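You operate a simulated robot arm through the tools that you are given. There is no shell and no other tool.

The job below is to be done with a simulated robot arm. You get a single attempt, and the scene is never put back.

TASK
Put the yellow-banded ring on the vice end of the front table. Then put the green-banded ring on the middle table away on the green table. Then take the blue ring and put it on the small red tray. Then take the small blue bin and leave it on the near end of the middle table. Then fetch the green-banded holder from the grey table and set it on the left half of the low shelf of the grey rack. Then open the left desk drawer, take the orange-banded tin from the inside of the left desk drawer and put it in the red tray on the left of the small table and shut the drawer again. Then open the lid of the brown carton. Do these in the order given.

It is judged by the outcome, as a careful person would: the job done as asked, and still so three seconds after it is handed in. It fails if anything else is knocked over, pushed out of place, dropped, spilled or broken. A push-on lid holds only when it is set on centred and level and pressed home; a screw cap is set on level and turned clockwise until tight.

THE ROBOT
A 7-joint arm with a three-finger gripper on a trunk, on a base that drives. Base frame: it is fixed to the floor where the robot stands at the start and does not move with it; the origin is under the middle of the robot, x ahead of it, y to its left, z up. Lengths are in mm, angles in degrees, forces in N, time in s.
With the tool pointing down near the work surface it reaches from about 440 to 920 mm from the robot's upright axis, wherever it stands. Its first joint turns from -166.0 to 166.0 degrees. Places, roughly: blue ring (6x6x2 cm) [4200, -6900, 800]; green table [-2100, 1800, 800]; green-banded holder (7x7x5 cm) [4200, -7200, 800]; green-banded ring (6x6x2 cm) [3100, -2200, 800]; left desk drawer [1300, 2700, 600]; left half of the low shelf of the grey rack [7200, -4900, 500]; lid of the brown carton [5700, -6700, 900]; near end of the middle table [2900, -2700, 800]; orange-banded tin (5x5x4 cm) [1300, 2600, 600]; red tray (17x22x5 cm) [-500, 1900, 800]; small blue bin (8x12x6 cm) [4100, -7100, 800]; small red tray (13x13x4 cm) [4500, -6600, 800]; vice end of the front table [3900, -5000, 800]; yellow-banded ring (6x6x2 cm) [2900, -2200, 800]. Payload 2.69 kg.
The TCP is the grasp point between the finger pads, 29 mm short of the fingertips. In the tool frame z runs along the fingers and y along their closing line. Largest opening 120 mm; the body of the gripper starts 78 mm behind the TCP.
Orientation is told as [roll, pitch, yaw] about the base's x, y, z axes, in that order, counted from this pose: with the fingers straight down and closing along the base's y, the tool's x points along the base's -x, its y along +y and its z along -z.

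THE INTERFACE
- The arm moves only by the tool move_arm. Its argument "commands" is a list of rows, each a list of 7 numbers: the turn, a rotation vector about the base's x, y, z in degrees, then the shift along the base's x, y, z in mm, then the opening in per cent of the stroke, from 0 (shut) to 100 (fully open). In form: [[wx, wy, wz, dx, dy, dz, jaw], ...]. A call has 1 to 20 rows; each row is the pose to reach, as a shift and turn from the pose commanded when the call began. Each row takes 0.2 s and may step no farther than 50 mm and 8.6 degrees from the row before; otherwise, or with a gripper value out of range, the whole call is refused. A pose out of reach is approached as far as the arm can. The call stops where the force on the tool passes 40 N (or 10 N more than at its start, if that is more) or the arm is blocked; 0.2 s more then pass. Each finger halts on what it meets, pressing with about 40 N; the grip force reading is that of the motor and also rises with nothing between the fingers. The clock runs only during rows and for 0.2 s after the last one: add rows that repeat a pose to give the fingers time. The reply holds the time, the measured pose of the TCP, the force on the tool along the base axes, the opening and the grip force, in the units named above and with some noise, with the torque about the TCP (base axes, N m) and any sound that the robot's microphone picked up.
- Cameras (640 x 400 px; columns grow to the right, rows downward): "scene" is now at [246.5, 2.2, 1256.6]; the picture's right is [0.03, -1.00, 0.00], its down [-0.53, -0.01, -0.85] and it looks along [0.85, 0.02, -0.53] (base axes); focal length 269 px, centre (320, 200). "wrist" rides on the gripper at [63, 0, -104] in the tool frame; the picture's right is [0.00, 1.00, 0.00], its down [-0.83, 0.00, -0.56] and it looks along [-0.56, 0.00, 0.83] (tool axes); focal length 275 px, centre (320, 200). There is no depth. A picture from a camera that has moved, and an enlarged one, comes with that camera's place and axes in the base frame and with its lens.
- capture(camera): a new picture of that camera. No time passes.
- raise_lower(by): slides the trunk up (or, below 0, down) by that many mm; the arm and the scene camera ride with it, the base frame stays. It gives what a move gives, with no picture.
- drive_base(legs): drives the robot by 1 to 6 legs, each [ahead, left, turn to the left] in mm, mm and degrees, along the robot's own axes; the way and the turn of a leg run together, so that a leg with both is an arc; at most 1500 mm and 180 degrees a leg. The arm and the cameras ride along, it lands a little off, and it stops where it bumps. It gives what a move gives.
- head_to(pan, tilt): turns the head with the scene camera to pan (to the left, within 86 degrees either way) and tilt (down, from -29 to 69), counted from straight ahead of the robot. It gives what a move gives.
- inspect(camera, box): a new picture of the part [left, top, right, bottom] of that camera's present view, enlarged. No time passes.
- close_job(): hands the job in; it is judged then, once.

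Places have to be worked out from the pictures, the camera data and where the tool is seen. Open the gripper and draw the arm clear of the work before you hand the job in, unless the task says otherwise.

The tools are called after "Request:" by a JSON object that holds its "name" and its "arguments". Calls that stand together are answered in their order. move_arm: Moves the arm, as the interface text tells. Its arguments: {"type":"object","properties":{"commands":{"type":"array"}},"required":["commands"]} The other tools are called the same way: raise_lower (by) slides the trunk up or down; drive_base (legs) drives the base; head_to (pan, tilt) turns the head that bears the scene camera; capture (camera) takes a picture; inspect (camera, box) takes an enlarged picture of a part of a camera's view; close_job () hands the job in.

At the start:

```text
time: 0.0
tool_pos: [541.2, 192.3, 1026.9]
tool_rot: [0.0, 0.0, 0.0]
ft_force: [0.1, -0.7, -0.3]
wrist_torque: [0.02, 0.0, -0.01]
finger_gap: 120.2
grip_force: 0.1
trunk travel left (down, up): [-500.0, 113.0]
robot x, y, heading: [-1.6, -0.9, 0.0]
head pan, tilt: [1.4, 32.0]
```

scene: 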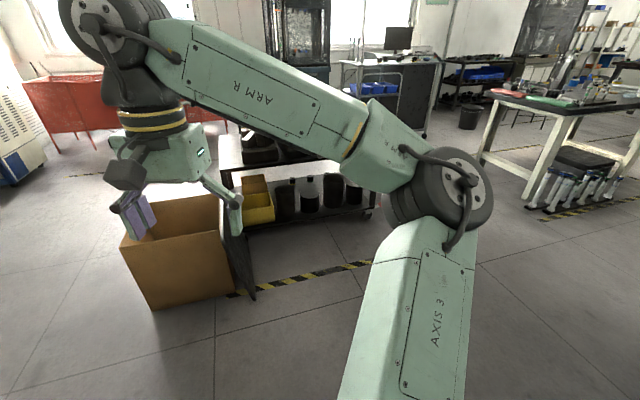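
wrist: 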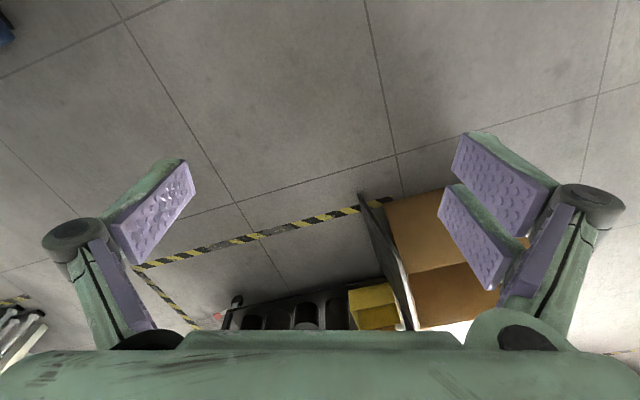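

I see a workshop with a carton and a bench ahead. I look around with the head before driving.

Request:
{"name": "head_to", "arguments": {"pan": -40, "tilt": 15}}

Request:
{"name": "capture", "arguments": {"camera": "scene"}}

Request:
{"name": "head_to", "arguments": {"pan": -80, "tilt": 15}}

Request:
{"name": "capture", "arguments": {"camera": "scene"}}

Request:
{"name": "head_to", "arguments": {"pan": 80, "tilt": 15}}

Request:
{"name": "capture", "arguments": {"camera": "scene"}}

```text
time: 1.1
tool_pos: [540.7, 192.7, 1025.1]
tool_rot: [-0.1, -0.1, 0.0]
ft_force: [-0.2, 0.8, 0.3]
wrist_torque: [0.01, 0.02, -0.04]
finger_gap: 120.0
grip_force: 0.0
trunk travel left (down, up): [-500.0, 113.0]
robot x, y, heading: [1.7, -1.6, 0.1]
head pan, tilt: [-40.0, 15.0]
```

```text
taken
camera scene: at [228.6, -60.0, 1283.9], right [-0.64, -0.77, 0.0], down [-0.2, 0.17, -0.97], along [0.74, -0.62, -0.26], focal length 269 px, centre (320, 200)
```

scene: 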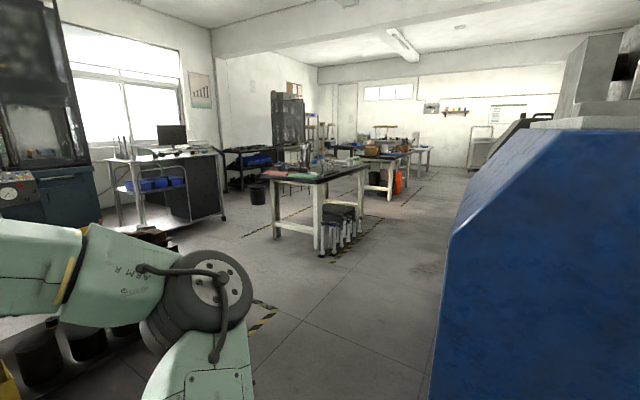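

```text
time: 2.1
tool_pos: [541.3, 193.3, 1025.6]
tool_rot: [0.0, -0.1, 0.0]
ft_force: [-1.2, -0.1, -0.3]
wrist_torque: [0.01, 0.02, -0.01]
finger_gap: 119.9
grip_force: 0.1
trunk travel left (down, up): [-500.0, 113.0]
robot x, y, heading: [-2.9, -1.4, -0.2]
head pan, tilt: [-80.0, 15.0]
```

```text
taken
camera scene: at [173.3, -92.0, 1284.0], right [-0.98, -0.17, 0.0], down [-0.05, 0.25, -0.97], along [0.17, -0.95, -0.26], focal length 269 px, centre (320, 200)
```

scene: 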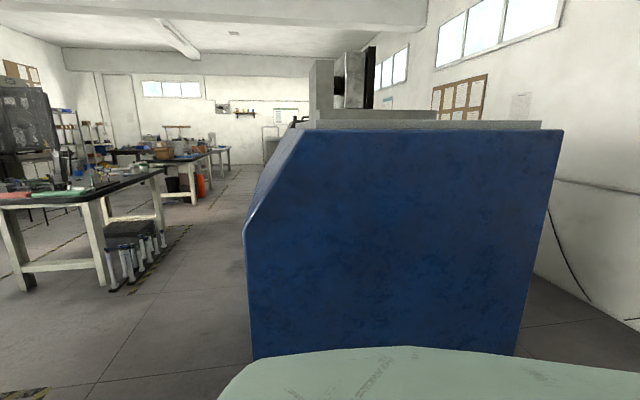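

```text
time: 4.6
tool_pos: [541.2, 192.1, 1026.2]
tool_rot: [0.0, 0.0, 0.0]
ft_force: [0.2, -0.3, 0.2]
wrist_torque: [0.02, -0.01, 0.02]
finger_gap: 120.0
grip_force: 0.1
trunk travel left (down, up): [-500.0, 113.0]
robot x, y, heading: [0.5, 1.9, 0.1]
head pan, tilt: [80.0, 15.0]
```

```text
taken
camera scene: at [173.3, 92.0, 1284.0], right [0.98, -0.17, 0.0], down [-0.05, -0.25, -0.97], along [0.17, 0.95, -0.26], focal length 269 px, centre (320, 200)
```

scene: 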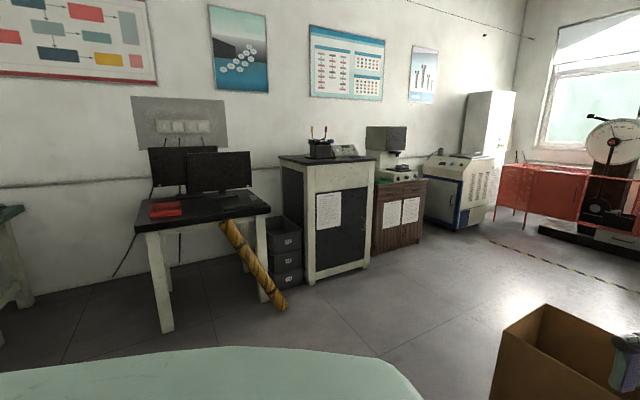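

The middle table is ahead-right, with the blue machine to the right at y < -1250. I drive ahead and turn toward the middle table to view it.

Request:
{"name": "drive_base", "arguments": {"legs": [[1300, -500, 0], [0, 0, -45]]}}

Request:
{"name": "head_to", "arguments": {"pan": 0, "tilt": 20}}

Request:
{"name": "capture", "arguments": {"camera": "scene"}}

```text
time: 13.6
tool_pos: [1806.1, -748.0, 1025.4]
tool_rot: [0.0, 0.1, -45.1]
ft_force: [-0.1, -0.3, -0.1]
wrist_torque: [0.01, -0.04, 0.02]
finger_gap: 119.8
grip_force: 0.0
trunk travel left (down, up): [-500.0, 113.0]
robot x, y, heading: [1289.2, -505.6, -44.8]
head pan, tilt: [80.0, 15.0]
```

```text
time: 15.2
tool_pos: [1805.8, -749.1, 1026.2]
tool_rot: [-0.1, 0.0, -45.0]
ft_force: [0.3, -0.6, -0.2]
wrist_torque: [0.0, 0.01, -0.03]
finger_gap: 120.0
grip_force: 0.1
trunk travel left (down, up): [-500.0, 113.0]
robot x, y, heading: [1288.1, -503.0, -45.3]
head pan, tilt: [0.0, 20.0]
```

```text
taken
camera scene: at [1464.4, -678.4, 1275.8], right [-0.71, -0.71, 0.0], down [-0.24, 0.24, -0.94], along [0.66, -0.66, -0.34], focal length 269 px, centre (320, 200)
```

scene: 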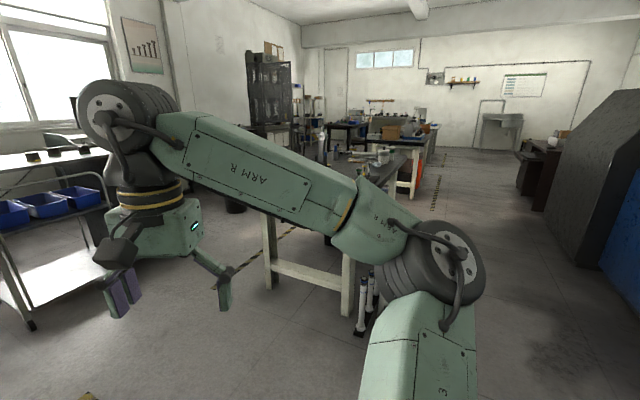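

The arm blocks the head's view of the middle table. I raise the trunk for clearance and drive to stand on the aisle side of the middle table facing +x.

Request:
{"name": "raise_lower", "arguments": {"by": 110}}

Request:
{"name": "drive_base", "arguments": {"legs": [[1250, -480, 0], [0, 0, 45]]}}

Request:
{"name": "head_to", "arguments": {"pan": -20, "tilt": 25}}

Request:
{"name": "capture", "arguments": {"camera": "scene"}}

Request:
{"name": "capture", "arguments": {"camera": "wrist"}}

```text
time: 16.6
tool_pos: [1806.0, -748.4, 1135.2]
tool_rot: [0.1, 0.0, -44.9]
ft_force: [0.0, -0.6, -0.5]
wrist_torque: [0.05, -0.02, 0.0]
finger_gap: 120.1
grip_force: 0.0
trunk travel left (down, up): [-610.0, 3.0]
robot x, y, heading: [1287.4, -501.3, -45.1]
head pan, tilt: [0.0, 20.0]
```

```text
time: 22.9
tool_pos: [2331.9, -1934.1, 1136.1]
tool_rot: [0.1, 0.0, -44.6]
ft_force: [-0.3, 0.7, 1.1]
wrist_torque: [-0.05, 0.0, 0.0]
finger_gap: 120.0
grip_force: 0.0
trunk travel left (down, up): [-610.0, 3.0]
robot x, y, heading: [1810.0, -1690.9, -44.7]
head pan, tilt: [0.0, 20.0]
stopped in leg 1: the robot was blocked; the commanded pose is now the measured one
```

```text
time: 23.7
tool_pos: [2332.4, -1934.7, 1136.2]
tool_rot: [0.0, -0.1, -44.7]
ft_force: [0.1, 0.6, -0.4]
wrist_torque: [0.01, 0.0, 0.01]
finger_gap: 120.0
grip_force: 0.1
trunk travel left (down, up): [-610.0, 3.0]
robot x, y, heading: [1809.8, -1693.9, -44.5]
head pan, tilt: [-20.0, 25.0]
```

```text
taken
camera scene: at [1963.3, -1885.5, 1377.8], right [-0.9, -0.43, 0.0], down [-0.18, 0.38, -0.91], along [0.39, -0.82, -0.42], focal length 269 px, centre (320, 200)
```

scene: 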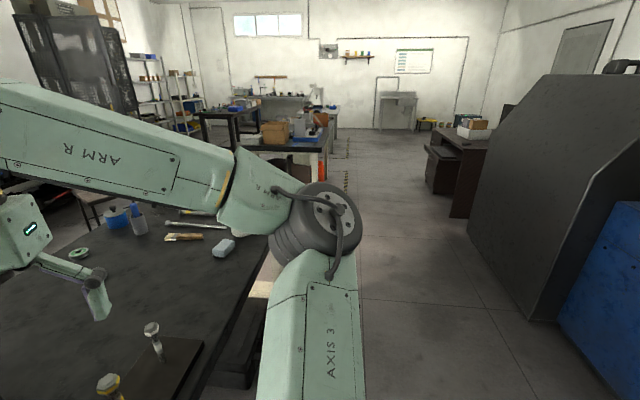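

```text
taken
camera wrist: at [2287.9, -1891.7, 1240.2], right [0.7, 0.71, 0.0], down [0.59, -0.58, 0.56], along [0.4, -0.39, -0.83], focal length 275 px, centre (320, 200)
```

wrist: 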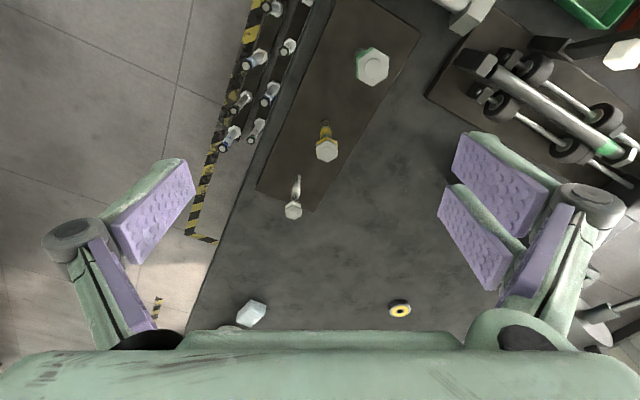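

I can locate both rings: yellow about (2884,-2186), green about (3067,-2225). The table is rotated about 19° and the green ring is near its far edge, so I back off and go round to the far side.

Request:
{"name": "drive_base", "arguments": {"legs": [[-250, 0, 0], [100, 1150, 0]]}}

Request:
{"name": "head_to", "arguments": {"pan": 0, "tilt": 25}}

Request:
{"name": "capture", "arguments": {"camera": "scene"}}

Request:
{"name": "head_to", "arguments": {"pan": 50, "tilt": 25}}

Request:
{"name": "capture", "arguments": {"camera": "scene"}}

```text
time: 34.3
tool_pos: [3031.7, -1013.5, 1134.7]
tool_rot: [0.0, 0.2, -44.5]
ft_force: [1.0, 0.1, 0.5]
wrist_torque: [-0.02, -0.01, -0.02]
finger_gap: 120.0
grip_force: 0.1
trunk travel left (down, up): [-610.0, 3.0]
robot x, y, heading: [2509.6, -769.7, -44.5]
head pan, tilt: [-20.0, 25.0]
```

```text
time: 35.1
tool_pos: [3032.1, -1014.4, 1135.2]
tool_rot: [0.1, 0.1, -44.5]
ft_force: [0.0, 0.1, -1.3]
wrist_torque: [0.02, -0.03, 0.0]
finger_gap: 120.0
grip_force: 0.0
trunk travel left (down, up): [-610.0, 3.0]
robot x, y, heading: [2511.0, -769.4, -44.3]
head pan, tilt: [0.0, 25.0]
```

```text
taken
camera scene: at [2689.7, -946.1, 1377.7], right [-0.7, -0.71, 0.0], down [-0.3, 0.3, -0.91], along [0.65, -0.64, -0.42], focal length 269 px, centre (320, 200)
```

scene: 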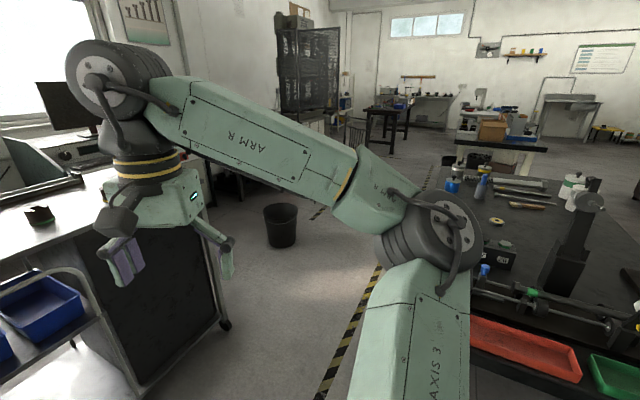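

```text
time: 36.3
tool_pos: [3033.2, -1014.5, 1135.7]
tool_rot: [0.0, 0.3, -44.6]
ft_force: [0.5, 0.2, -0.3]
wrist_torque: [0.0, -0.01, 0.02]
finger_gap: 120.0
grip_force: 0.0
trunk travel left (down, up): [-610.0, 3.0]
robot x, y, heading: [2514.0, -771.8, -44.7]
head pan, tilt: [50.0, 25.0]
```

```text
taken
camera scene: at [2715.7, -872.7, 1377.7], right [0.1, -1.0, 0.0], down [-0.42, -0.04, -0.91], along [0.9, 0.09, -0.42], focal length 269 px, centre (320, 200)
```

scene: 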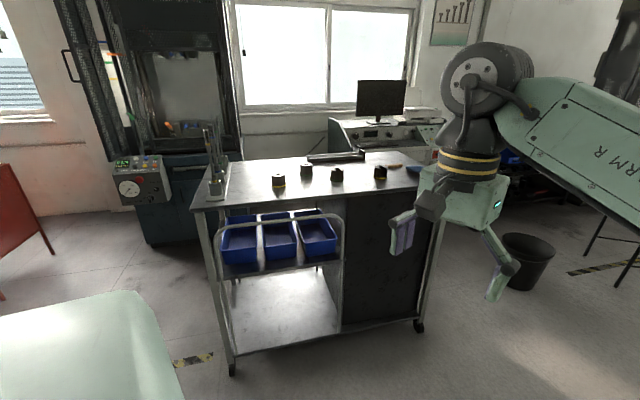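

A cart sits at depth ~1 m beyond the table's far side, leaving a lane. I drive into it, turning to face the table at the rings.

Request:
{"name": "drive_base", "arguments": {"legs": [[596, 374, 0], [0, 0, -116.5], [0, 1100, 0]]}}

Request:
{"name": "head_to", "arguments": {"pan": 0, "tilt": 40}}

Request:
{"name": "capture", "arguments": {"camera": "scene"}}

Request:
{"name": "capture", "arguments": {"camera": "wrist"}}

```text
time: 53.5
tool_pos: [3125.9, -2318.9, 1135.1]
tool_rot: [0.0, 0.1, -160.5]
ft_force: [0.4, -0.1, -1.1]
wrist_torque: [-0.02, -0.03, 0.01]
finger_gap: 120.0
grip_force: 0.1
trunk travel left (down, up): [-610.0, 3.0]
robot x, y, heading: [3568.2, -1956.1, -160.4]
head pan, tilt: [50.0, 25.0]
```

```text
time: 54.7
tool_pos: [3125.3, -2319.2, 1135.0]
tool_rot: [0.1, 0.1, -160.5]
ft_force: [0.0, 0.0, 0.1]
wrist_torque: [-0.01, -0.04, -0.02]
finger_gap: 119.8
grip_force: 0.1
trunk travel left (down, up): [-610.0, 3.0]
robot x, y, heading: [3569.5, -1953.9, -160.3]
head pan, tilt: [0.0, 40.0]
```

```text
taken
camera scene: at [3344.8, -2037.3, 1354.4], right [-0.34, 0.94, 0.0], down [0.61, 0.22, -0.77], along [-0.72, -0.26, -0.64], focal length 269 px, centre (320, 200)
```

scene: 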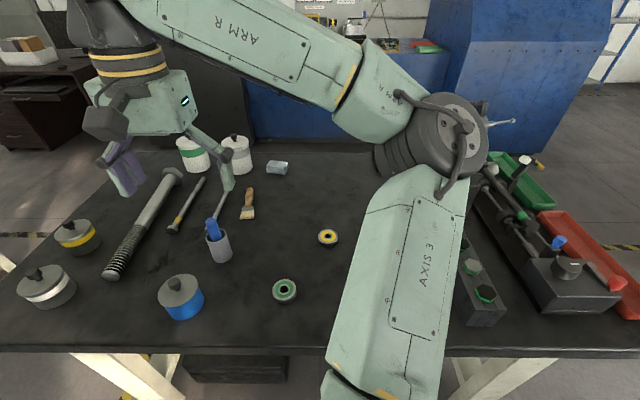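

```text
taken
camera wrist: at [3185.6, -2297.7, 1240.2], right [0.34, -0.94, 0.0], down [-0.78, -0.28, 0.56], along [-0.52, -0.19, -0.83], focal length 275 px, centre (320, 200)
```

wrist: 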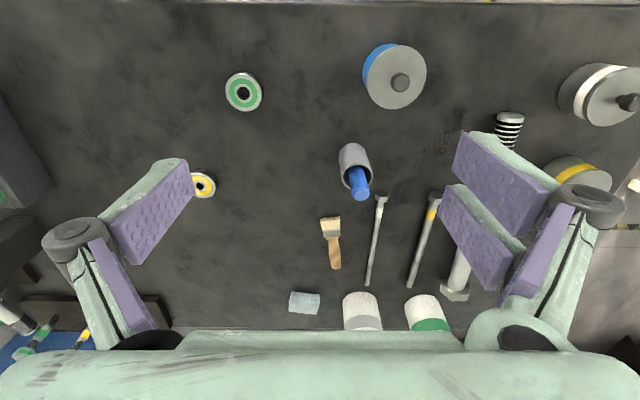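

Both cameras agree: yellow ring at about (2874,-2185), green at (3060,-2225), tops near z 810-820. I move above the yellow ring with jaws open.

Request:
{"name": "move_arm", "arguments": {"commands": [[0, 0, 0, -32, 17, -25, 100], [0, 0, 0, -64, 34, -55, 100], [0, 0, 0, -95, 51, -85, 100], [0, 0, 0, -127, 68, -115, 100], [0, 0, 0, -158, 85, -145, 100], [0, 0, 0, -190, 102, -175, 100], [0, 0, 0, -221, 118, -205, 100], [0, 0, 0, -251, 134, -235, 100], [0, 0, 0, -251, 134, -235, 100]]}}

Request:
{"name": "capture", "arguments": {"camera": "wrist"}}

Request:
{"name": "capture", "arguments": {"camera": "scene"}}

```text
time: 56.7
tool_pos: [2874.8, -2184.7, 900.2]
tool_rot: [0.0, 0.0, -160.4]
ft_force: [-0.6, -0.5, 0.3]
wrist_torque: [0.0, 0.02, -0.01]
finger_gap: 120.1
grip_force: 0.1
trunk travel left (down, up): [-610.0, 3.0]
robot x, y, heading: [3571.4, -1958.9, -160.3]
head pan, tilt: [0.0, 40.0]
```

```text
taken
camera wrist: at [2933.9, -2163.5, 1004.8], right [0.34, -0.94, 0.0], down [-0.78, -0.28, 0.56], along [-0.52, -0.19, -0.83], focal length 275 px, centre (320, 200)
```

wrist: 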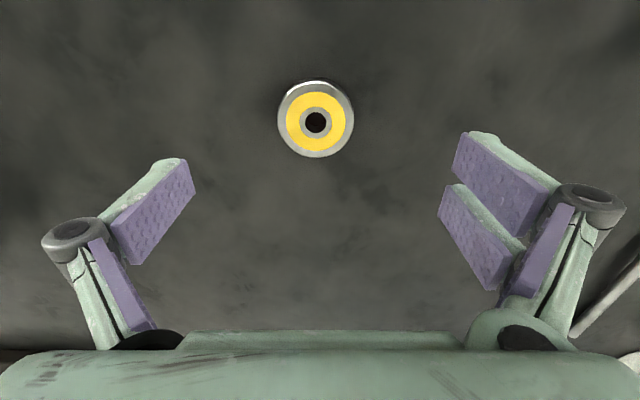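

```text
taken
camera scene: at [3344.9, -2037.2, 1354.4], right [-0.34, 0.94, 0.0], down [0.61, 0.22, -0.77], along [-0.72, -0.26, -0.64], focal length 269 px, centre (320, 200)
```

scene: 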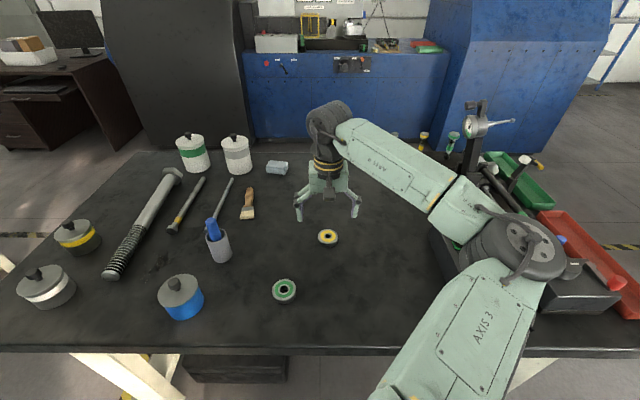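

The ring is centred within ~3 mm and its top is near z 812. I descend gradually.

Request:
{"name": "move_arm", "arguments": {"commands": [[0, 0, 0, 1, 2, -30, 100], [0, 0, 0, 1, 2, -55, 100], [0, 0, 0, 1, 2, -65, 100], [0, 0, 0, 1, 2, -68, 100]]}}

Request:
{"name": "capture", "arguments": {"camera": "wrist"}}

Request:
{"name": "inspect", "arguments": {"camera": "scene", "box": [260, 150, 400, 260]}}

```text
time: 57.7
tool_pos: [2876.6, -2184.1, 832.7]
tool_rot: [0.0, 0.1, -160.4]
ft_force: [-0.4, -0.2, 0.7]
wrist_torque: [-0.05, 0.03, -0.02]
finger_gap: 120.0
grip_force: 0.1
trunk travel left (down, up): [-610.0, 3.0]
robot x, y, heading: [3568.5, -1956.7, -160.4]
head pan, tilt: [0.0, 40.0]
```

```text
taken
camera wrist: at [2935.5, -2162.2, 937.1], right [0.34, -0.94, 0.0], down [-0.78, -0.28, 0.56], along [-0.52, -0.19, -0.83], focal length 275 px, centre (320, 200)
```

wrist: 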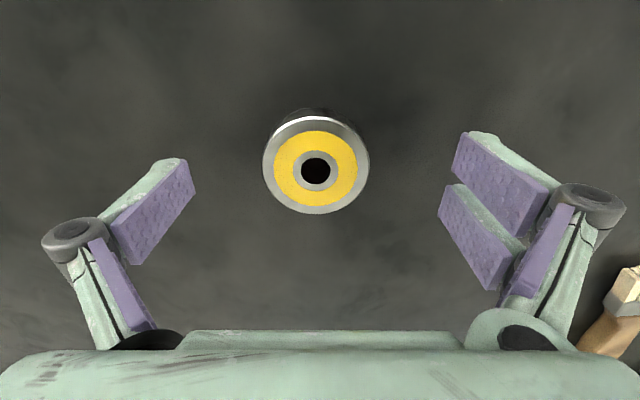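

```text
3.64 times, centred on (330, 205) of scene
camera zoom: at [3344.8, -2037.2, 1354.4], right [-0.34, 0.94, 0.0], down [0.61, 0.22, -0.77], along [-0.72, -0.26, -0.64], focal length 979 px, centre (284, 182)
```

zoom: 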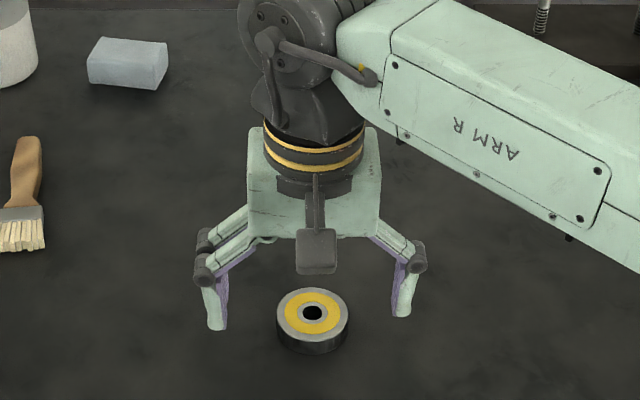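

The ring sits centred between the fingers. I lower ~9 mm more and close.

Request:
{"name": "move_arm", "arguments": {"commands": [[0, 0, 0, -1, 1, -5, 100], [0, 0, 0, -1, 1, -9, 100], [0, 0, 0, -1, 1, -9, 60], [0, 0, 0, -1, 1, -9, 40], [0, 0, 0, -1, 1, -9, 20], [0, 0, 0, -1, 1, -9, 10], [0, 0, 0, -1, 1, -9, 10], [0, 0, 0, -1, 1, -9, 10]]}}

Request:
{"name": "capture", "arguments": {"camera": "wrist"}}

```text
time: 59.5
tool_pos: [2874.5, -2183.0, 827.6]
tool_rot: [0.1, -0.3, -160.5]
ft_force: [-2.1, 0.7, 30.6]
wrist_torque: [0.17, -0.27, -0.04]
finger_gap: 52.7
grip_force: 23.5
trunk travel left (down, up): [-610.0, 3.0]
robot x, y, heading: [3569.7, -1956.3, -160.4]
head pan, tilt: [0.0, 40.0]
```

```text
taken
camera wrist: at [2935.2, -2160.4, 931.7], right [0.34, -0.94, 0.0], down [-0.78, -0.28, 0.56], along [-0.53, -0.19, -0.83], focal length 275 px, centre (320, 200)
```

wrist: 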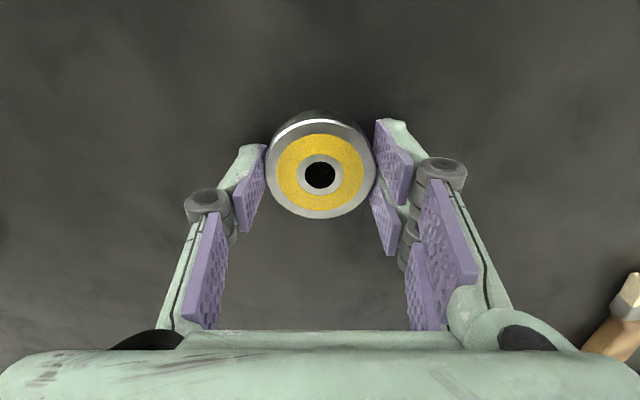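

Gripped at 52.7 mm; the fingertips touch the table at about z 798. I lift straight up, then retract to the carry pose.

Request:
{"name": "move_arm", "arguments": {"commands": [[0, 0, 0, 0, 0, 15, 10], [0, 0, 0, 0, 0, 40, 10], [0, 0, 0, 0, 0, 80, 10], [0, 0, 0, 0, 0, 125, 10], [0, 0, 0, 0, 0, 170, 10], [0, 0, 0, 0, 0, 215, 10], [0, 0, 0, 0, 0, 260, 10], [0, 0, 0, 0, 0, 300, 10], [0, 0, 0, 44, -20, 303, 10], [0, 0, 0, 88, -45, 303, 10], [0, 0, 0, 132, -70, 303, 10], [0, 0, 0, 176, -95, 303, 10], [0, 0, 0, 220, -115, 303, 10], [0, 0, 0, 251, -134, 303, 10]]}}

Request:
{"name": "capture", "arguments": {"camera": "wrist"}}

Request:
{"name": "head_to", "arguments": {"pan": 70, "tilt": 15}}

Request:
{"name": "capture", "arguments": {"camera": "scene"}}

```text
refused: row 10 steps farther than a row can; nothing moved
```

```text
taken
camera wrist: at [2935.2, -2160.4, 931.7], right [0.34, -0.94, 0.0], down [-0.78, -0.28, 0.56], along [-0.53, -0.19, -0.83], focal length 275 px, centre (320, 200)
```

wrist: 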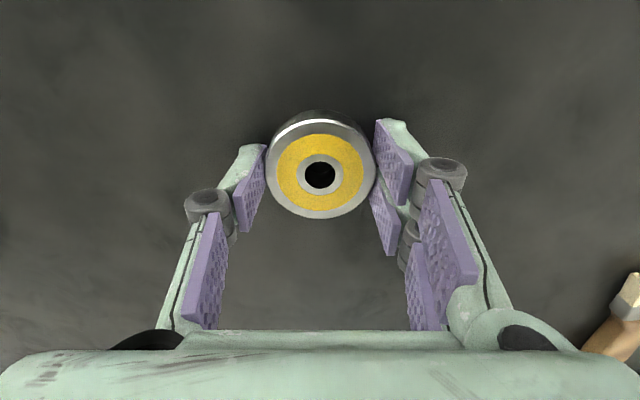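

```text
time: 60.9
tool_pos: [2874.9, -2181.2, 827.8]
tool_rot: [0.0, -0.5, -160.6]
ft_force: [-9.1, 2.1, 38.6]
wrist_torque: [0.64, 0.01, 0.1]
finger_gap: 52.4
grip_force: 40.0
trunk travel left (down, up): [-610.0, 3.0]
robot x, y, heading: [3569.4, -1953.2, -160.3]
head pan, tilt: [70.0, 15.0]
```

```text
taken
camera scene: at [3426.8, -2101.0, 1394.5], right [-1.0, 0.01, 0.0], down [0.0, 0.26, -0.97], along [-0.01, -0.97, -0.26], focal length 269 px, centre (320, 200)
```

scene: 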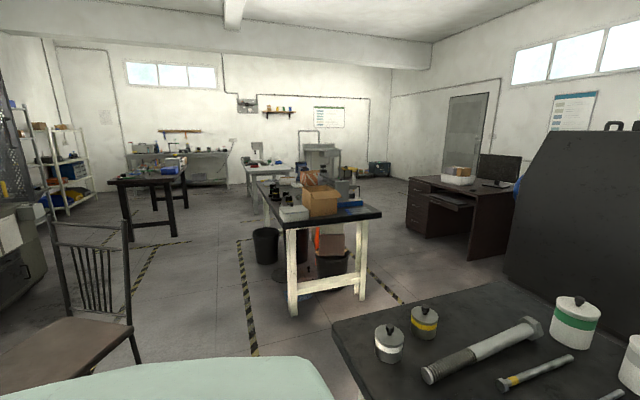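

The ring is firmly held (40 N). I lift it and retract with properly sized steps.

Request:
{"name": "move_arm", "arguments": {"commands": [[0, 0, 0, 0, 0, 15, 10], [0, 0, 0, 0, 0, 40, 10], [0, 0, 0, 0, 0, 80, 10], [0, 0, 0, 0, 0, 125, 10], [0, 0, 0, 0, 0, 170, 10], [0, 0, 0, 0, 0, 215, 10], [0, 0, 0, 0, 0, 260, 10], [0, 0, 0, 0, 0, 300, 10], [0, 0, 0, 40, -20, 303, 10], [0, 0, 0, 80, -42, 303, 10], [0, 0, 0, 120, -64, 303, 10], [0, 0, 0, 160, -86, 303, 10], [0, 0, 0, 200, -108, 303, 10], [0, 0, 0, 240, -128, 303, 10], [0, 0, 0, 251, -134, 303, 10]]}}

Request:
{"name": "capture", "arguments": {"camera": "wrist"}}

Request:
{"name": "head_to", "arguments": {"pan": 86, "tilt": 25}}

Request:
{"name": "capture", "arguments": {"camera": "scene"}}

```text
time: 64.1
tool_pos: [3126.3, -2317.1, 1125.7]
tool_rot: [0.0, 0.1, -160.4]
ft_force: [0.7, 1.0, -2.0]
wrist_torque: [0.03, 0.02, 0.02]
finger_gap: 52.4
grip_force: 39.1
trunk travel left (down, up): [-610.0, 3.0]
robot x, y, heading: [3572.3, -1954.9, -160.3]
head pan, tilt: [70.0, 15.0]
```

```text
taken
camera wrist: at [3185.8, -2295.6, 1230.7], right [0.34, -0.94, 0.0], down [-0.78, -0.28, 0.56], along [-0.52, -0.19, -0.83], focal length 275 px, centre (320, 200)
```

wrist: 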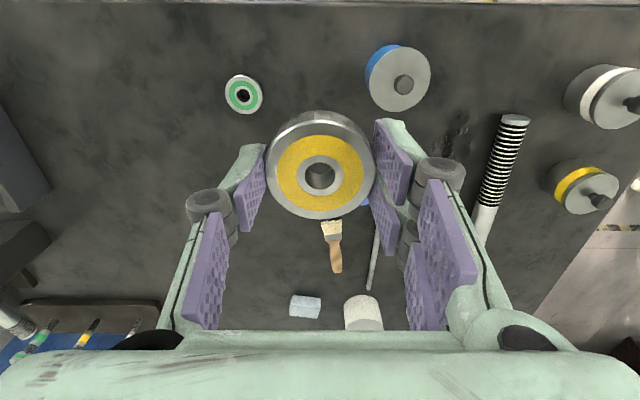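

```text
time: 64.9
tool_pos: [3125.7, -2317.1, 1125.5]
tool_rot: [0.0, 0.1, -160.5]
ft_force: [-0.4, 0.3, -1.8]
wrist_torque: [-0.02, -0.05, 0.02]
finger_gap: 52.2
grip_force: 40.1
trunk travel left (down, up): [-610.0, 3.0]
robot x, y, heading: [3572.4, -1955.2, -160.2]
head pan, tilt: [85.9, 25.0]
```

```text
taken
camera scene: at [3449.4, -2097.6, 1377.7], right [-0.96, -0.27, 0.0], down [-0.11, 0.41, -0.91], along [0.24, -0.87, -0.42], focal length 269 px, centre (320, 200)
```

scene: 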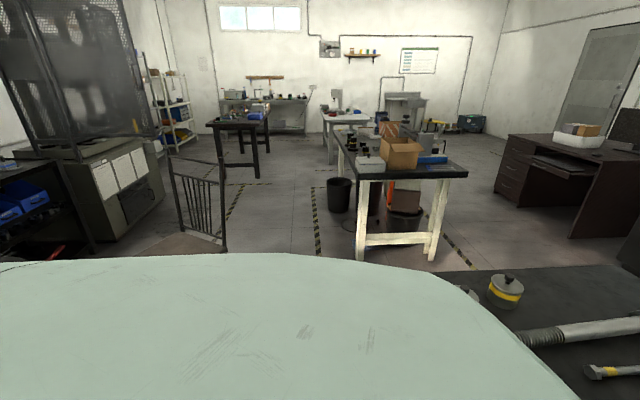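

The ring is held. Next I turn to face down the room and drive down the lane between the middle table and the chair (chair edge near x 4370), then look at the front table.

Request:
{"name": "drive_base", "arguments": {"legs": [[0, 0, 89], [672, -26, 0], [637, -142, 0]]}}

Request:
{"name": "head_to", "arguments": {"pan": -25, "tilt": 25}}

Request:
{"name": "capture", "arguments": {"camera": "scene"}}

Request:
{"name": "head_to", "arguments": {"pan": 25, "tilt": 25}}

Request:
{"name": "capture", "arguments": {"camera": "scene"}}

```text
time: 75.8
tool_pos: [4185.2, -3703.9, 1125.8]
tool_rot: [0.1, 0.1, -71.4]
ft_force: [0.5, -0.1, -1.1]
wrist_torque: [0.01, -0.01, -0.02]
finger_gap: 52.1
grip_force: 39.7
trunk travel left (down, up): [-610.0, 3.0]
robot x, y, heading: [3834.8, -3252.3, -71.5]
head pan, tilt: [85.9, 25.0]
```

```text
time: 77.7
tool_pos: [4184.8, -3703.6, 1126.5]
tool_rot: [-0.1, 0.1, -71.3]
ft_force: [-0.2, -0.6, -2.2]
wrist_torque: [-0.01, 0.0, 0.02]
finger_gap: 52.2
grip_force: 39.9
trunk travel left (down, up): [-610.0, 3.0]
robot x, y, heading: [3830.3, -3250.5, -71.4]
head pan, tilt: [-25.0, 25.0]
```

```text
taken
camera scene: at [3872.4, -3491.6, 1377.7], right [-0.99, 0.11, 0.0], down [0.05, 0.42, -0.91], along [-0.1, -0.9, -0.42], focal length 269 px, centre (320, 200)
```

scene: 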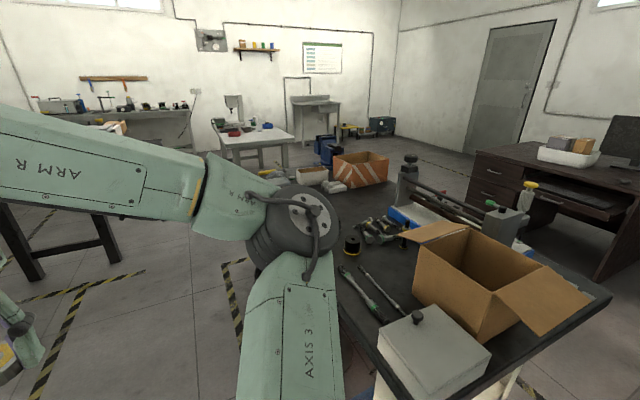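

```text
time: 78.8
tool_pos: [4185.1, -3704.3, 1125.8]
tool_rot: [0.0, 0.0, -71.4]
ft_force: [0.8, -0.3, -1.5]
wrist_torque: [0.01, 0.02, 0.0]
finger_gap: 52.1
grip_force: 40.1
trunk travel left (down, up): [-610.0, 3.0]
robot x, y, heading: [3831.2, -3255.2, -71.4]
head pan, tilt: [25.0, 25.0]
```

```text
taken
camera scene: at [3946.1, -3466.9, 1377.7], right [-0.72, -0.69, 0.0], down [-0.29, 0.31, -0.91], along [0.62, -0.66, -0.42], focal length 269 px, centre (320, 200)
```

scene: 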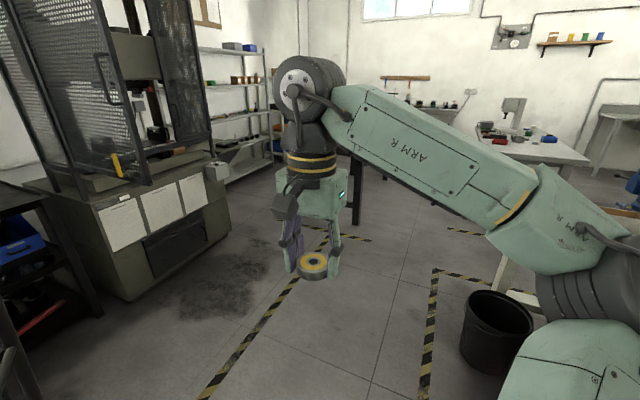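

The front table's east side lane is open, with a bin by its edge around (3928,-4743). I drive down the lane clear of the bin and face the table's far (vice) end.

Request:
{"name": "drive_base", "arguments": {"legs": [[873, 50, 0], [750, 328, 0], [0, 0, -90]]}}

Request:
{"name": "head_to", "arguments": {"pan": -10, "tilt": 30}}

Request:
{"name": "capture", "arguments": {"camera": "scene"}}

Request:
{"name": "head_to", "arguments": {"pan": 30, "tilt": 30}}

Request:
{"name": "capture", "arguments": {"camera": "scene"}}

Request:
{"name": "capture", "arguments": {"camera": "wrist"}}

```text
time: 91.3
tool_pos: [4249.3, -5009.6, 1126.3]
tool_rot: [0.0, 0.1, -161.4]
ft_force: [-0.4, 0.3, -1.6]
wrist_torque: [-0.01, 0.0, 0.04]
finger_gap: 51.6
grip_force: 40.2
trunk travel left (down, up): [-610.0, 3.0]
robot x, y, heading: [4700.1, -4654.1, -161.2]
head pan, tilt: [25.0, 25.0]
```

```text
time: 92.3
tool_pos: [4249.2, -5010.4, 1126.7]
tool_rot: [0.0, 0.1, -161.5]
ft_force: [-0.3, -0.7, -2.0]
wrist_torque: [0.02, 0.0, 0.01]
finger_gap: 51.6
grip_force: 40.2
trunk travel left (down, up): [-610.0, 3.0]
robot x, y, heading: [4697.5, -4651.8, -161.5]
head pan, tilt: [-10.0, 30.0]
```

```text
taken
camera scene: at [4463.8, -4719.9, 1369.7], right [-0.15, 0.99, 0.0], down [0.49, 0.08, -0.87], along [-0.86, -0.13, -0.5], focal length 269 px, centre (320, 200)
```

scene: 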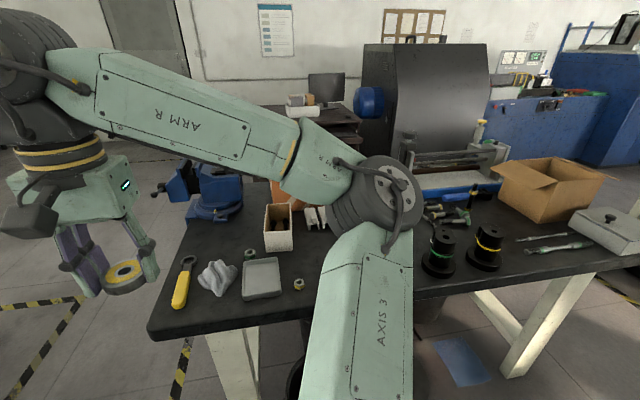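

```text
time: 93.4
tool_pos: [4249.1, -5010.8, 1124.9]
tool_rot: [0.0, 0.1, -161.5]
ft_force: [0.1, -0.1, -2.5]
wrist_torque: [0.02, 0.0, 0.04]
finger_gap: 51.6
grip_force: 40.3
trunk travel left (down, up): [-610.0, 3.0]
robot x, y, heading: [4703.2, -4655.9, -161.1]
head pan, tilt: [30.0, 30.0]
```

```text
taken
camera scene: at [4493.4, -4774.1, 1369.7], right [-0.75, 0.66, 0.0], down [0.33, 0.38, -0.87], along [-0.57, -0.65, -0.5], focal length 269 px, centre (320, 200)
```

scene: 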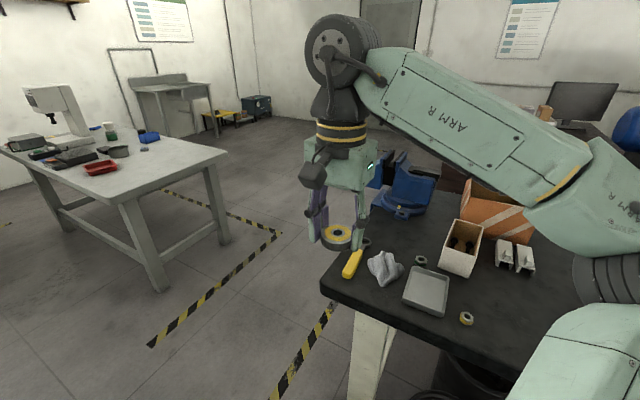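

```text
taken
camera wrist: at [4309.3, -4989.2, 1230.6], right [0.32, -0.95, 0.0], down [-0.79, -0.27, 0.56], along [-0.53, -0.18, -0.83], focal length 275 px, centre (320, 200)
```

wrist: 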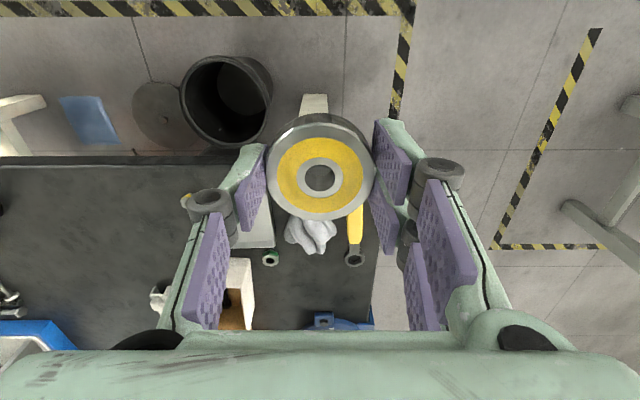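

The blue vice is at the far end; clutter there includes a tray, rag, screwdriver and white box. I zoom in to choose a free spot for the ring.

Request:
{"name": "inspect", "arguments": {"camera": "scene", "box": [310, 160, 600, 345]}}

Request:
{"name": "head_to", "arguments": {"pan": 10, "tilt": 40}}

Request:
{"name": "capture", "arguments": {"camera": "scene"}}

```text
2.16 times, centred on (455, 252) of scene
camera zoom: at [4493.4, -4774.1, 1369.7], right [-0.75, 0.66, 0.0], down [0.33, 0.38, -0.87], along [-0.57, -0.65, -0.5], focal length 582 px, centre (28, 86)
```

zoom: 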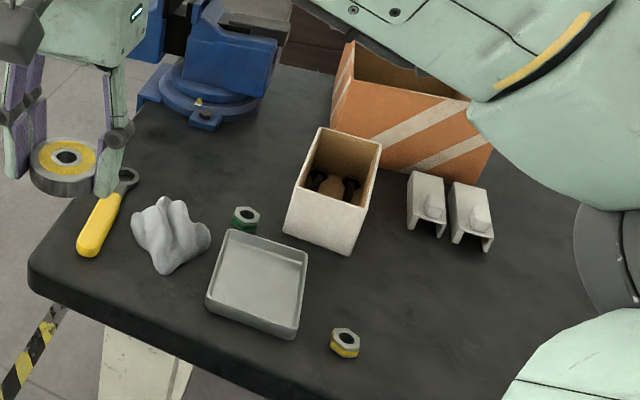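

```text
time: 94.2
tool_pos: [4249.3, -5010.1, 1125.7]
tool_rot: [-0.1, 0.1, -161.4]
ft_force: [0.4, 0.2, -2.1]
wrist_torque: [0.0, -0.01, 0.0]
finger_gap: 51.6
grip_force: 40.2
trunk travel left (down, up): [-610.0, 3.0]
robot x, y, heading: [4698.3, -4656.6, -161.3]
head pan, tilt: [10.0, 40.0]
```

```text
taken
camera scene: at [4478.6, -4747.1, 1354.4], right [-0.48, 0.88, 0.0], down [0.56, 0.31, -0.77], along [-0.67, -0.37, -0.64], focal length 269 px, centre (320, 200)
```

scene: 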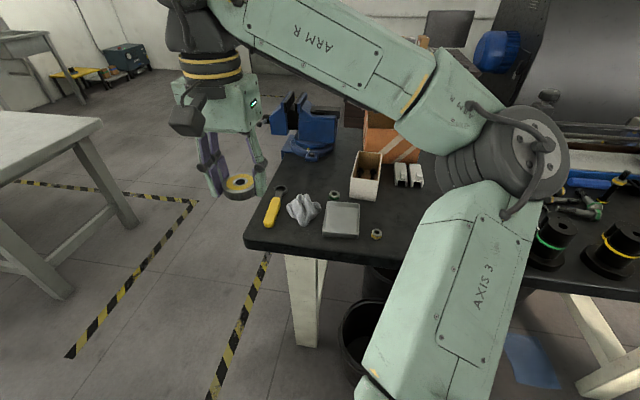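

A free spot on the table's vice end lies around (3805,-5075), between the vice base, green nut and white box. The bin is near s≈955 beside the table, so I shift left past it and then move closer.

Request:
{"name": "drive_base", "arguments": {"legs": [[0, 366, 0], [300, 0, 0]]}}

Request:
{"name": "head_to", "arguments": {"pan": -10, "tilt": 45}}

Request:
{"name": "capture", "arguments": {"camera": "scene"}}

Request:
{"name": "capture", "arguments": {"camera": "wrist"}}

```text
time: 99.3
tool_pos: [4081.0, -5452.0, 1125.4]
tool_rot: [0.0, 0.1, -161.6]
ft_force: [-0.4, -0.1, -1.0]
wrist_torque: [0.03, -0.02, -0.01]
finger_gap: 51.7
grip_force: 40.4
trunk travel left (down, up): [-610.0, 3.0]
robot x, y, heading: [4533.8, -5102.8, -161.6]
head pan, tilt: [10.0, 40.0]
```

```text
time: 100.1
tool_pos: [4080.3, -5453.9, 1127.7]
tool_rot: [0.0, -0.1, -161.6]
ft_force: [-0.5, -0.1, -1.6]
wrist_torque: [0.01, 0.0, 0.03]
finger_gap: 51.4
grip_force: 39.6
trunk travel left (down, up): [-610.0, 3.0]
robot x, y, heading: [4532.6, -5099.6, -161.6]
head pan, tilt: [-10.0, 45.0]
```

```text
taken
camera scene: at [4305.7, -5162.5, 1347.1], right [-0.15, 0.99, 0.0], down [0.7, 0.1, -0.71], along [-0.7, -0.1, -0.71], focal length 269 px, centre (320, 200)
```

scene: 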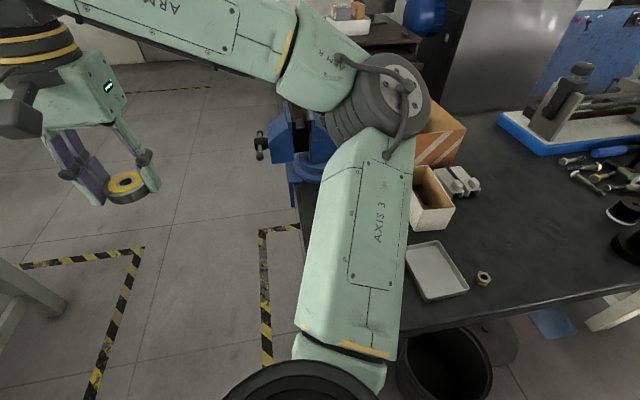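

```text
taken
camera wrist: at [4141.3, -5432.6, 1230.6], right [0.32, -0.95, 0.0], down [-0.79, -0.27, 0.56], along [-0.53, -0.18, -0.83], focal length 275 px, centre (320, 200)
```

wrist: 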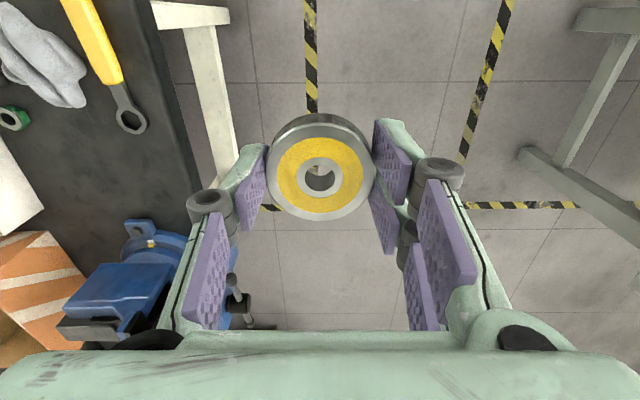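

Wrist view confirms the spot near (3800,-5095) is free (nut at (3864,-5026), vice lug at (3695,-5207), wrench tip at (3917,-5195)). I move over it at height and look.

Request:
{"name": "move_arm", "arguments": {"commands": [[0, 0, 0, -28, 36, 0, 10], [0, 0, 0, -56, 72, 0, 10], [0, 0, 0, -84, 107, 0, 10], [0, 0, 0, -112, 143, 0, 10], [0, 0, 0, -140, 179, 0, 10], [0, 0, 0, -168, 215, 0, 10], [0, 0, 0, -196, 251, 0, 10], [0, 0, 0, -224, 286, 0, 10], [0, 0, 0, -252, 322, 0, 10], [0, 0, 0, -280, 358, 0, 10], [0, 0, 0, -280, 358, -45, 10], [0, 0, 0, -280, 358, -90, 10], [0, 0, 0, -280, 358, -135, 10], [0, 0, 0, -280, 358, -180, 10], [0, 0, 0, -280, 358, -180, 10]]}}

Request:
{"name": "capture", "arguments": {"camera": "wrist"}}

Request:
{"name": "capture", "arguments": {"camera": "scene"}}

```text
time: 103.3
tool_pos: [3801.8, -5095.6, 945.5]
tool_rot: [0.1, 0.0, -161.6]
ft_force: [-0.4, 0.7, -1.1]
wrist_torque: [-0.04, -0.01, -0.02]
finger_gap: 51.5
grip_force: 40.3
trunk travel left (down, up): [-610.0, 3.0]
robot x, y, heading: [4532.0, -5099.4, -161.5]
head pan, tilt: [-10.0, 45.0]
```

```text
taken
camera wrist: at [3861.4, -5074.8, 1049.6], right [0.32, -0.95, 0.0], down [-0.79, -0.27, 0.56], along [-0.53, -0.18, -0.83], focal length 275 px, centre (320, 200)
```

wrist: 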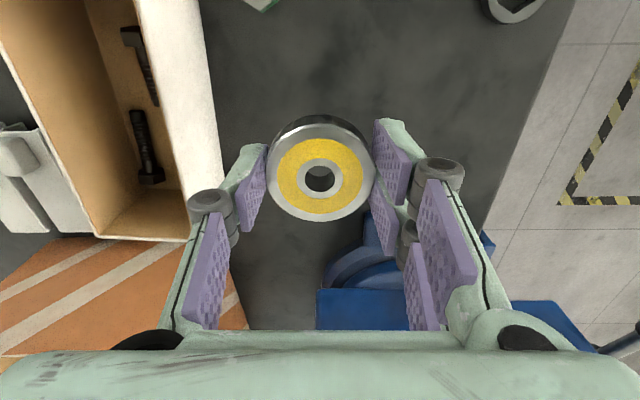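

```text
taken
camera scene: at [4305.8, -5162.4, 1347.1], right [-0.15, 0.99, 0.0], down [0.7, 0.1, -0.71], along [-0.7, -0.1, -0.71], focal length 269 px, centre (320, 200)
```

scene: 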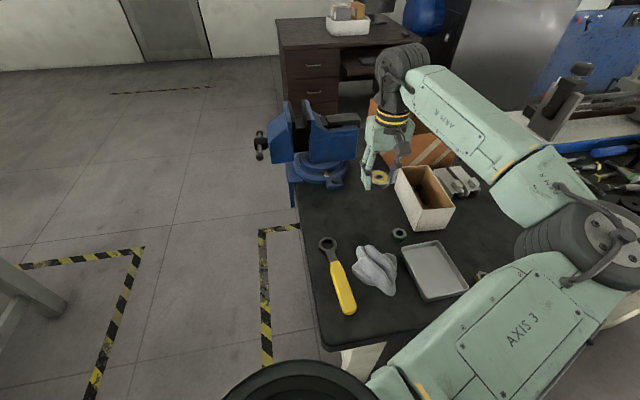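

Clear, though the box is ~69 mm from the gripper axis; I shift ~20 mm away from it and descend slowly to just above the table.

Request:
{"name": "move_arm", "arguments": {"commands": [[0, 0, 0, 8, -18, 0, 10], [0, 0, 0, 8, -18, -40, 10], [0, 0, 0, 8, -18, -80, 10], [0, 0, 0, 8, -18, -100, 10], [0, 0, 0, 8, -18, -110, 10], [0, 0, 0, 8, -18, -113, 10], [0, 0, 0, 8, -18, -113, 10]]}}

Request:
{"name": "inspect", "arguments": {"camera": "scene", "box": [300, 90, 480, 220]}}

```text
time: 104.9
tool_pos: [3810.0, -5112.3, 831.7]
tool_rot: [0.0, 0.0, -161.6]
ft_force: [-0.2, 0.0, -1.8]
wrist_torque: [0.02, 0.01, 0.03]
finger_gap: 51.7
grip_force: 39.6
trunk travel left (down, up): [-610.0, 3.0]
robot x, y, heading: [4533.8, -5098.2, -161.7]
head pan, tilt: [-10.0, 45.0]
```

```text
3.08 times, centred on (390, 155) of scene
camera zoom: at [4305.7, -5162.4, 1347.1], right [-0.15, 0.99, 0.0], down [0.7, 0.1, -0.71], along [-0.7, -0.1, -0.71], focal length 828 px, centre (105, 338)
```

zoom: 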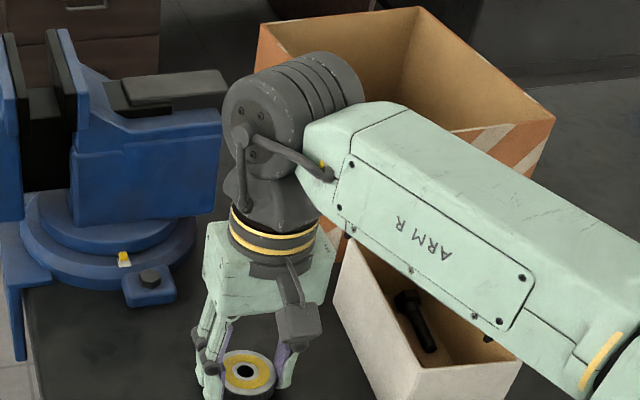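

No contact yet at 831.7. I descend in small steps, watching force.

Request:
{"name": "move_arm", "arguments": {"commands": [[0, 0, 0, 0, 0, -2, 10], [0, 0, 0, 0, 0, -4, 10], [0, 0, 0, 0, 0, -4, 10]]}}

```text
time: 105.7
tool_pos: [3809.2, -5112.3, 829.0]
tool_rot: [-0.1, 0.0, -161.6]
ft_force: [-0.3, 0.3, -1.1]
wrist_torque: [0.01, 0.01, -0.02]
finger_gap: 51.7
grip_force: 39.9
trunk travel left (down, up): [-610.0, 3.0]
robot x, y, heading: [4532.4, -5099.8, -161.4]
head pan, tilt: [-10.0, 45.0]
```

No contact yet; a few millimetres more.

Request:
{"name": "move_arm", "arguments": {"commands": [[0, 0, 0, 0, 0, -1.5, 10], [0, 0, 0, 0, 0, -3, 10], [0, 0, 0, 0, 0, -3, 10]]}}

```text
time: 106.5
tool_pos: [3808.6, -5113.4, 828.4]
tool_rot: [0.0, 0.0, -161.6]
ft_force: [-0.4, 0.2, 10.3]
wrist_torque: [-0.18, 0.25, -0.02]
finger_gap: 51.8
grip_force: 40.0
trunk travel left (down, up): [-610.0, 3.0]
robot x, y, heading: [4532.3, -5100.2, -161.6]
head pan, tilt: [-10.0, 45.0]
```

Contact at 828.4 (10 N). I open modestly and lift away.

Request:
{"name": "move_arm", "arguments": {"commands": [[0, 0, 0, 0, 0, 0, 50], [0, 0, 0, 0, 0, 0, 58], [0, 0, 0, 0, 0, 0, 58], [0, 0, 0, 0, 0, 5, 58], [0, 0, 0, 0, 0, 30, 58], [0, 0, 0, 0, 0, 75, 58], [0, 0, 0, 0, 0, 120, 58], [0, 0, 0, 0, 0, 165, 58], [0, 0, 0, 0, 0, 210, 58], [0, 0, 0, 0, 0, 255, 58], [0, 0, 0, 0, 0, 299, 58]]}}

Request:
{"name": "capture", "arguments": {"camera": "wrist"}}

Request:
{"name": "capture", "arguments": {"camera": "scene"}}

```text
time: 108.9
tool_pos: [3810.9, -5113.4, 1124.8]
tool_rot: [0.0, 0.1, -161.5]
ft_force: [-0.6, -0.3, 0.5]
wrist_torque: [0.01, 0.01, 0.03]
finger_gap: 69.7
grip_force: 0.0
trunk travel left (down, up): [-610.0, 3.0]
robot x, y, heading: [4530.9, -5103.8, -161.5]
head pan, tilt: [-10.0, 45.0]
```

```text
taken
camera wrist: at [3870.1, -5093.5, 1230.1], right [0.32, -0.95, 0.0], down [-0.79, -0.27, 0.56], along [-0.53, -0.18, -0.83], focal length 275 px, centre (320, 200)
```

wrist: 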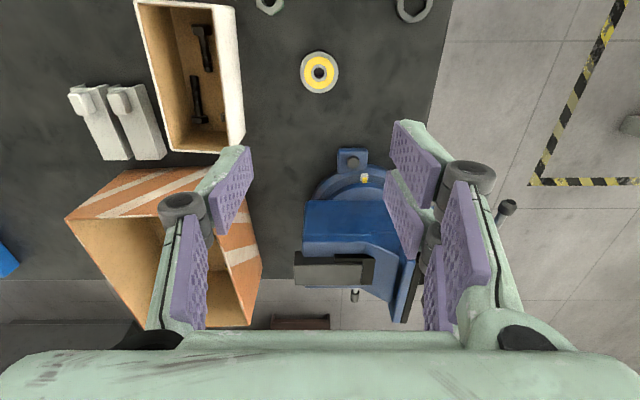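

```text
taken
camera scene: at [4306.6, -5162.6, 1347.2], right [-0.15, 0.99, 0.0], down [0.7, 0.1, -0.71], along [-0.7, -0.1, -0.71], focal length 269 px, centre (320, 200)
```

scene: 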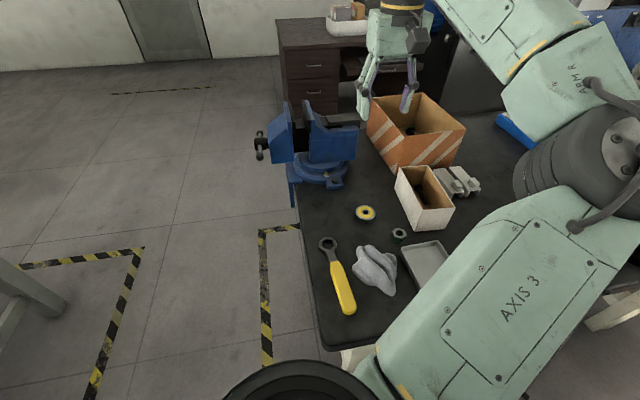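

The yellow ring rests upright on the vice end. I retract the arm and drive back the way I came toward the middle table's far side.

Request:
{"name": "move_arm", "arguments": {"commands": [[0, 0, 0, 28, -36, 0, 58], [0, 0, 0, 56, -72, 0, 58], [0, 0, 0, 84, -107, 0, 70], [0, 0, 0, 112, -143, 0, 80], [0, 0, 0, 140, -179, 0, 100], [0, 0, 0, 168, -215, 0, 100], [0, 0, 0, 196, -251, 0, 100], [0, 0, 0, 224, -286, 0, 100], [0, 0, 0, 252, -322, 0, 100], [0, 0, 0, 270, -340, 8, 100]]}}

Request:
{"name": "drive_base", "arguments": {"legs": [[-300, 0, 0], [0, -340, 0], [0, 0, 90], [-750, -328, 0], [-873, -50, 0], [-637, 142, 0]]}}

```text
time: 111.1
tool_pos: [4078.8, -5451.7, 1132.6]
tool_rot: [0.0, 0.0, -161.6]
ft_force: [0.2, -0.4, 0.4]
wrist_torque: [0.0, 0.01, -0.01]
finger_gap: 119.9
grip_force: 0.0
trunk travel left (down, up): [-610.0, 3.0]
robot x, y, heading: [4532.5, -5097.6, -161.3]
head pan, tilt: [-10.0, 45.0]
```

```text
time: 131.2
tool_pos: [4148.9, -3065.0, 1134.7]
tool_rot: [0.1, 0.0, -72.2]
ft_force: [0.3, -0.2, 0.5]
wrist_torque: [0.0, -0.02, 0.03]
finger_gap: 120.2
grip_force: 0.0
trunk travel left (down, up): [-610.0, 3.0]
robot x, y, heading: [3798.3, -2608.8, -72.2]
head pan, tilt: [-10.0, 45.0]
```

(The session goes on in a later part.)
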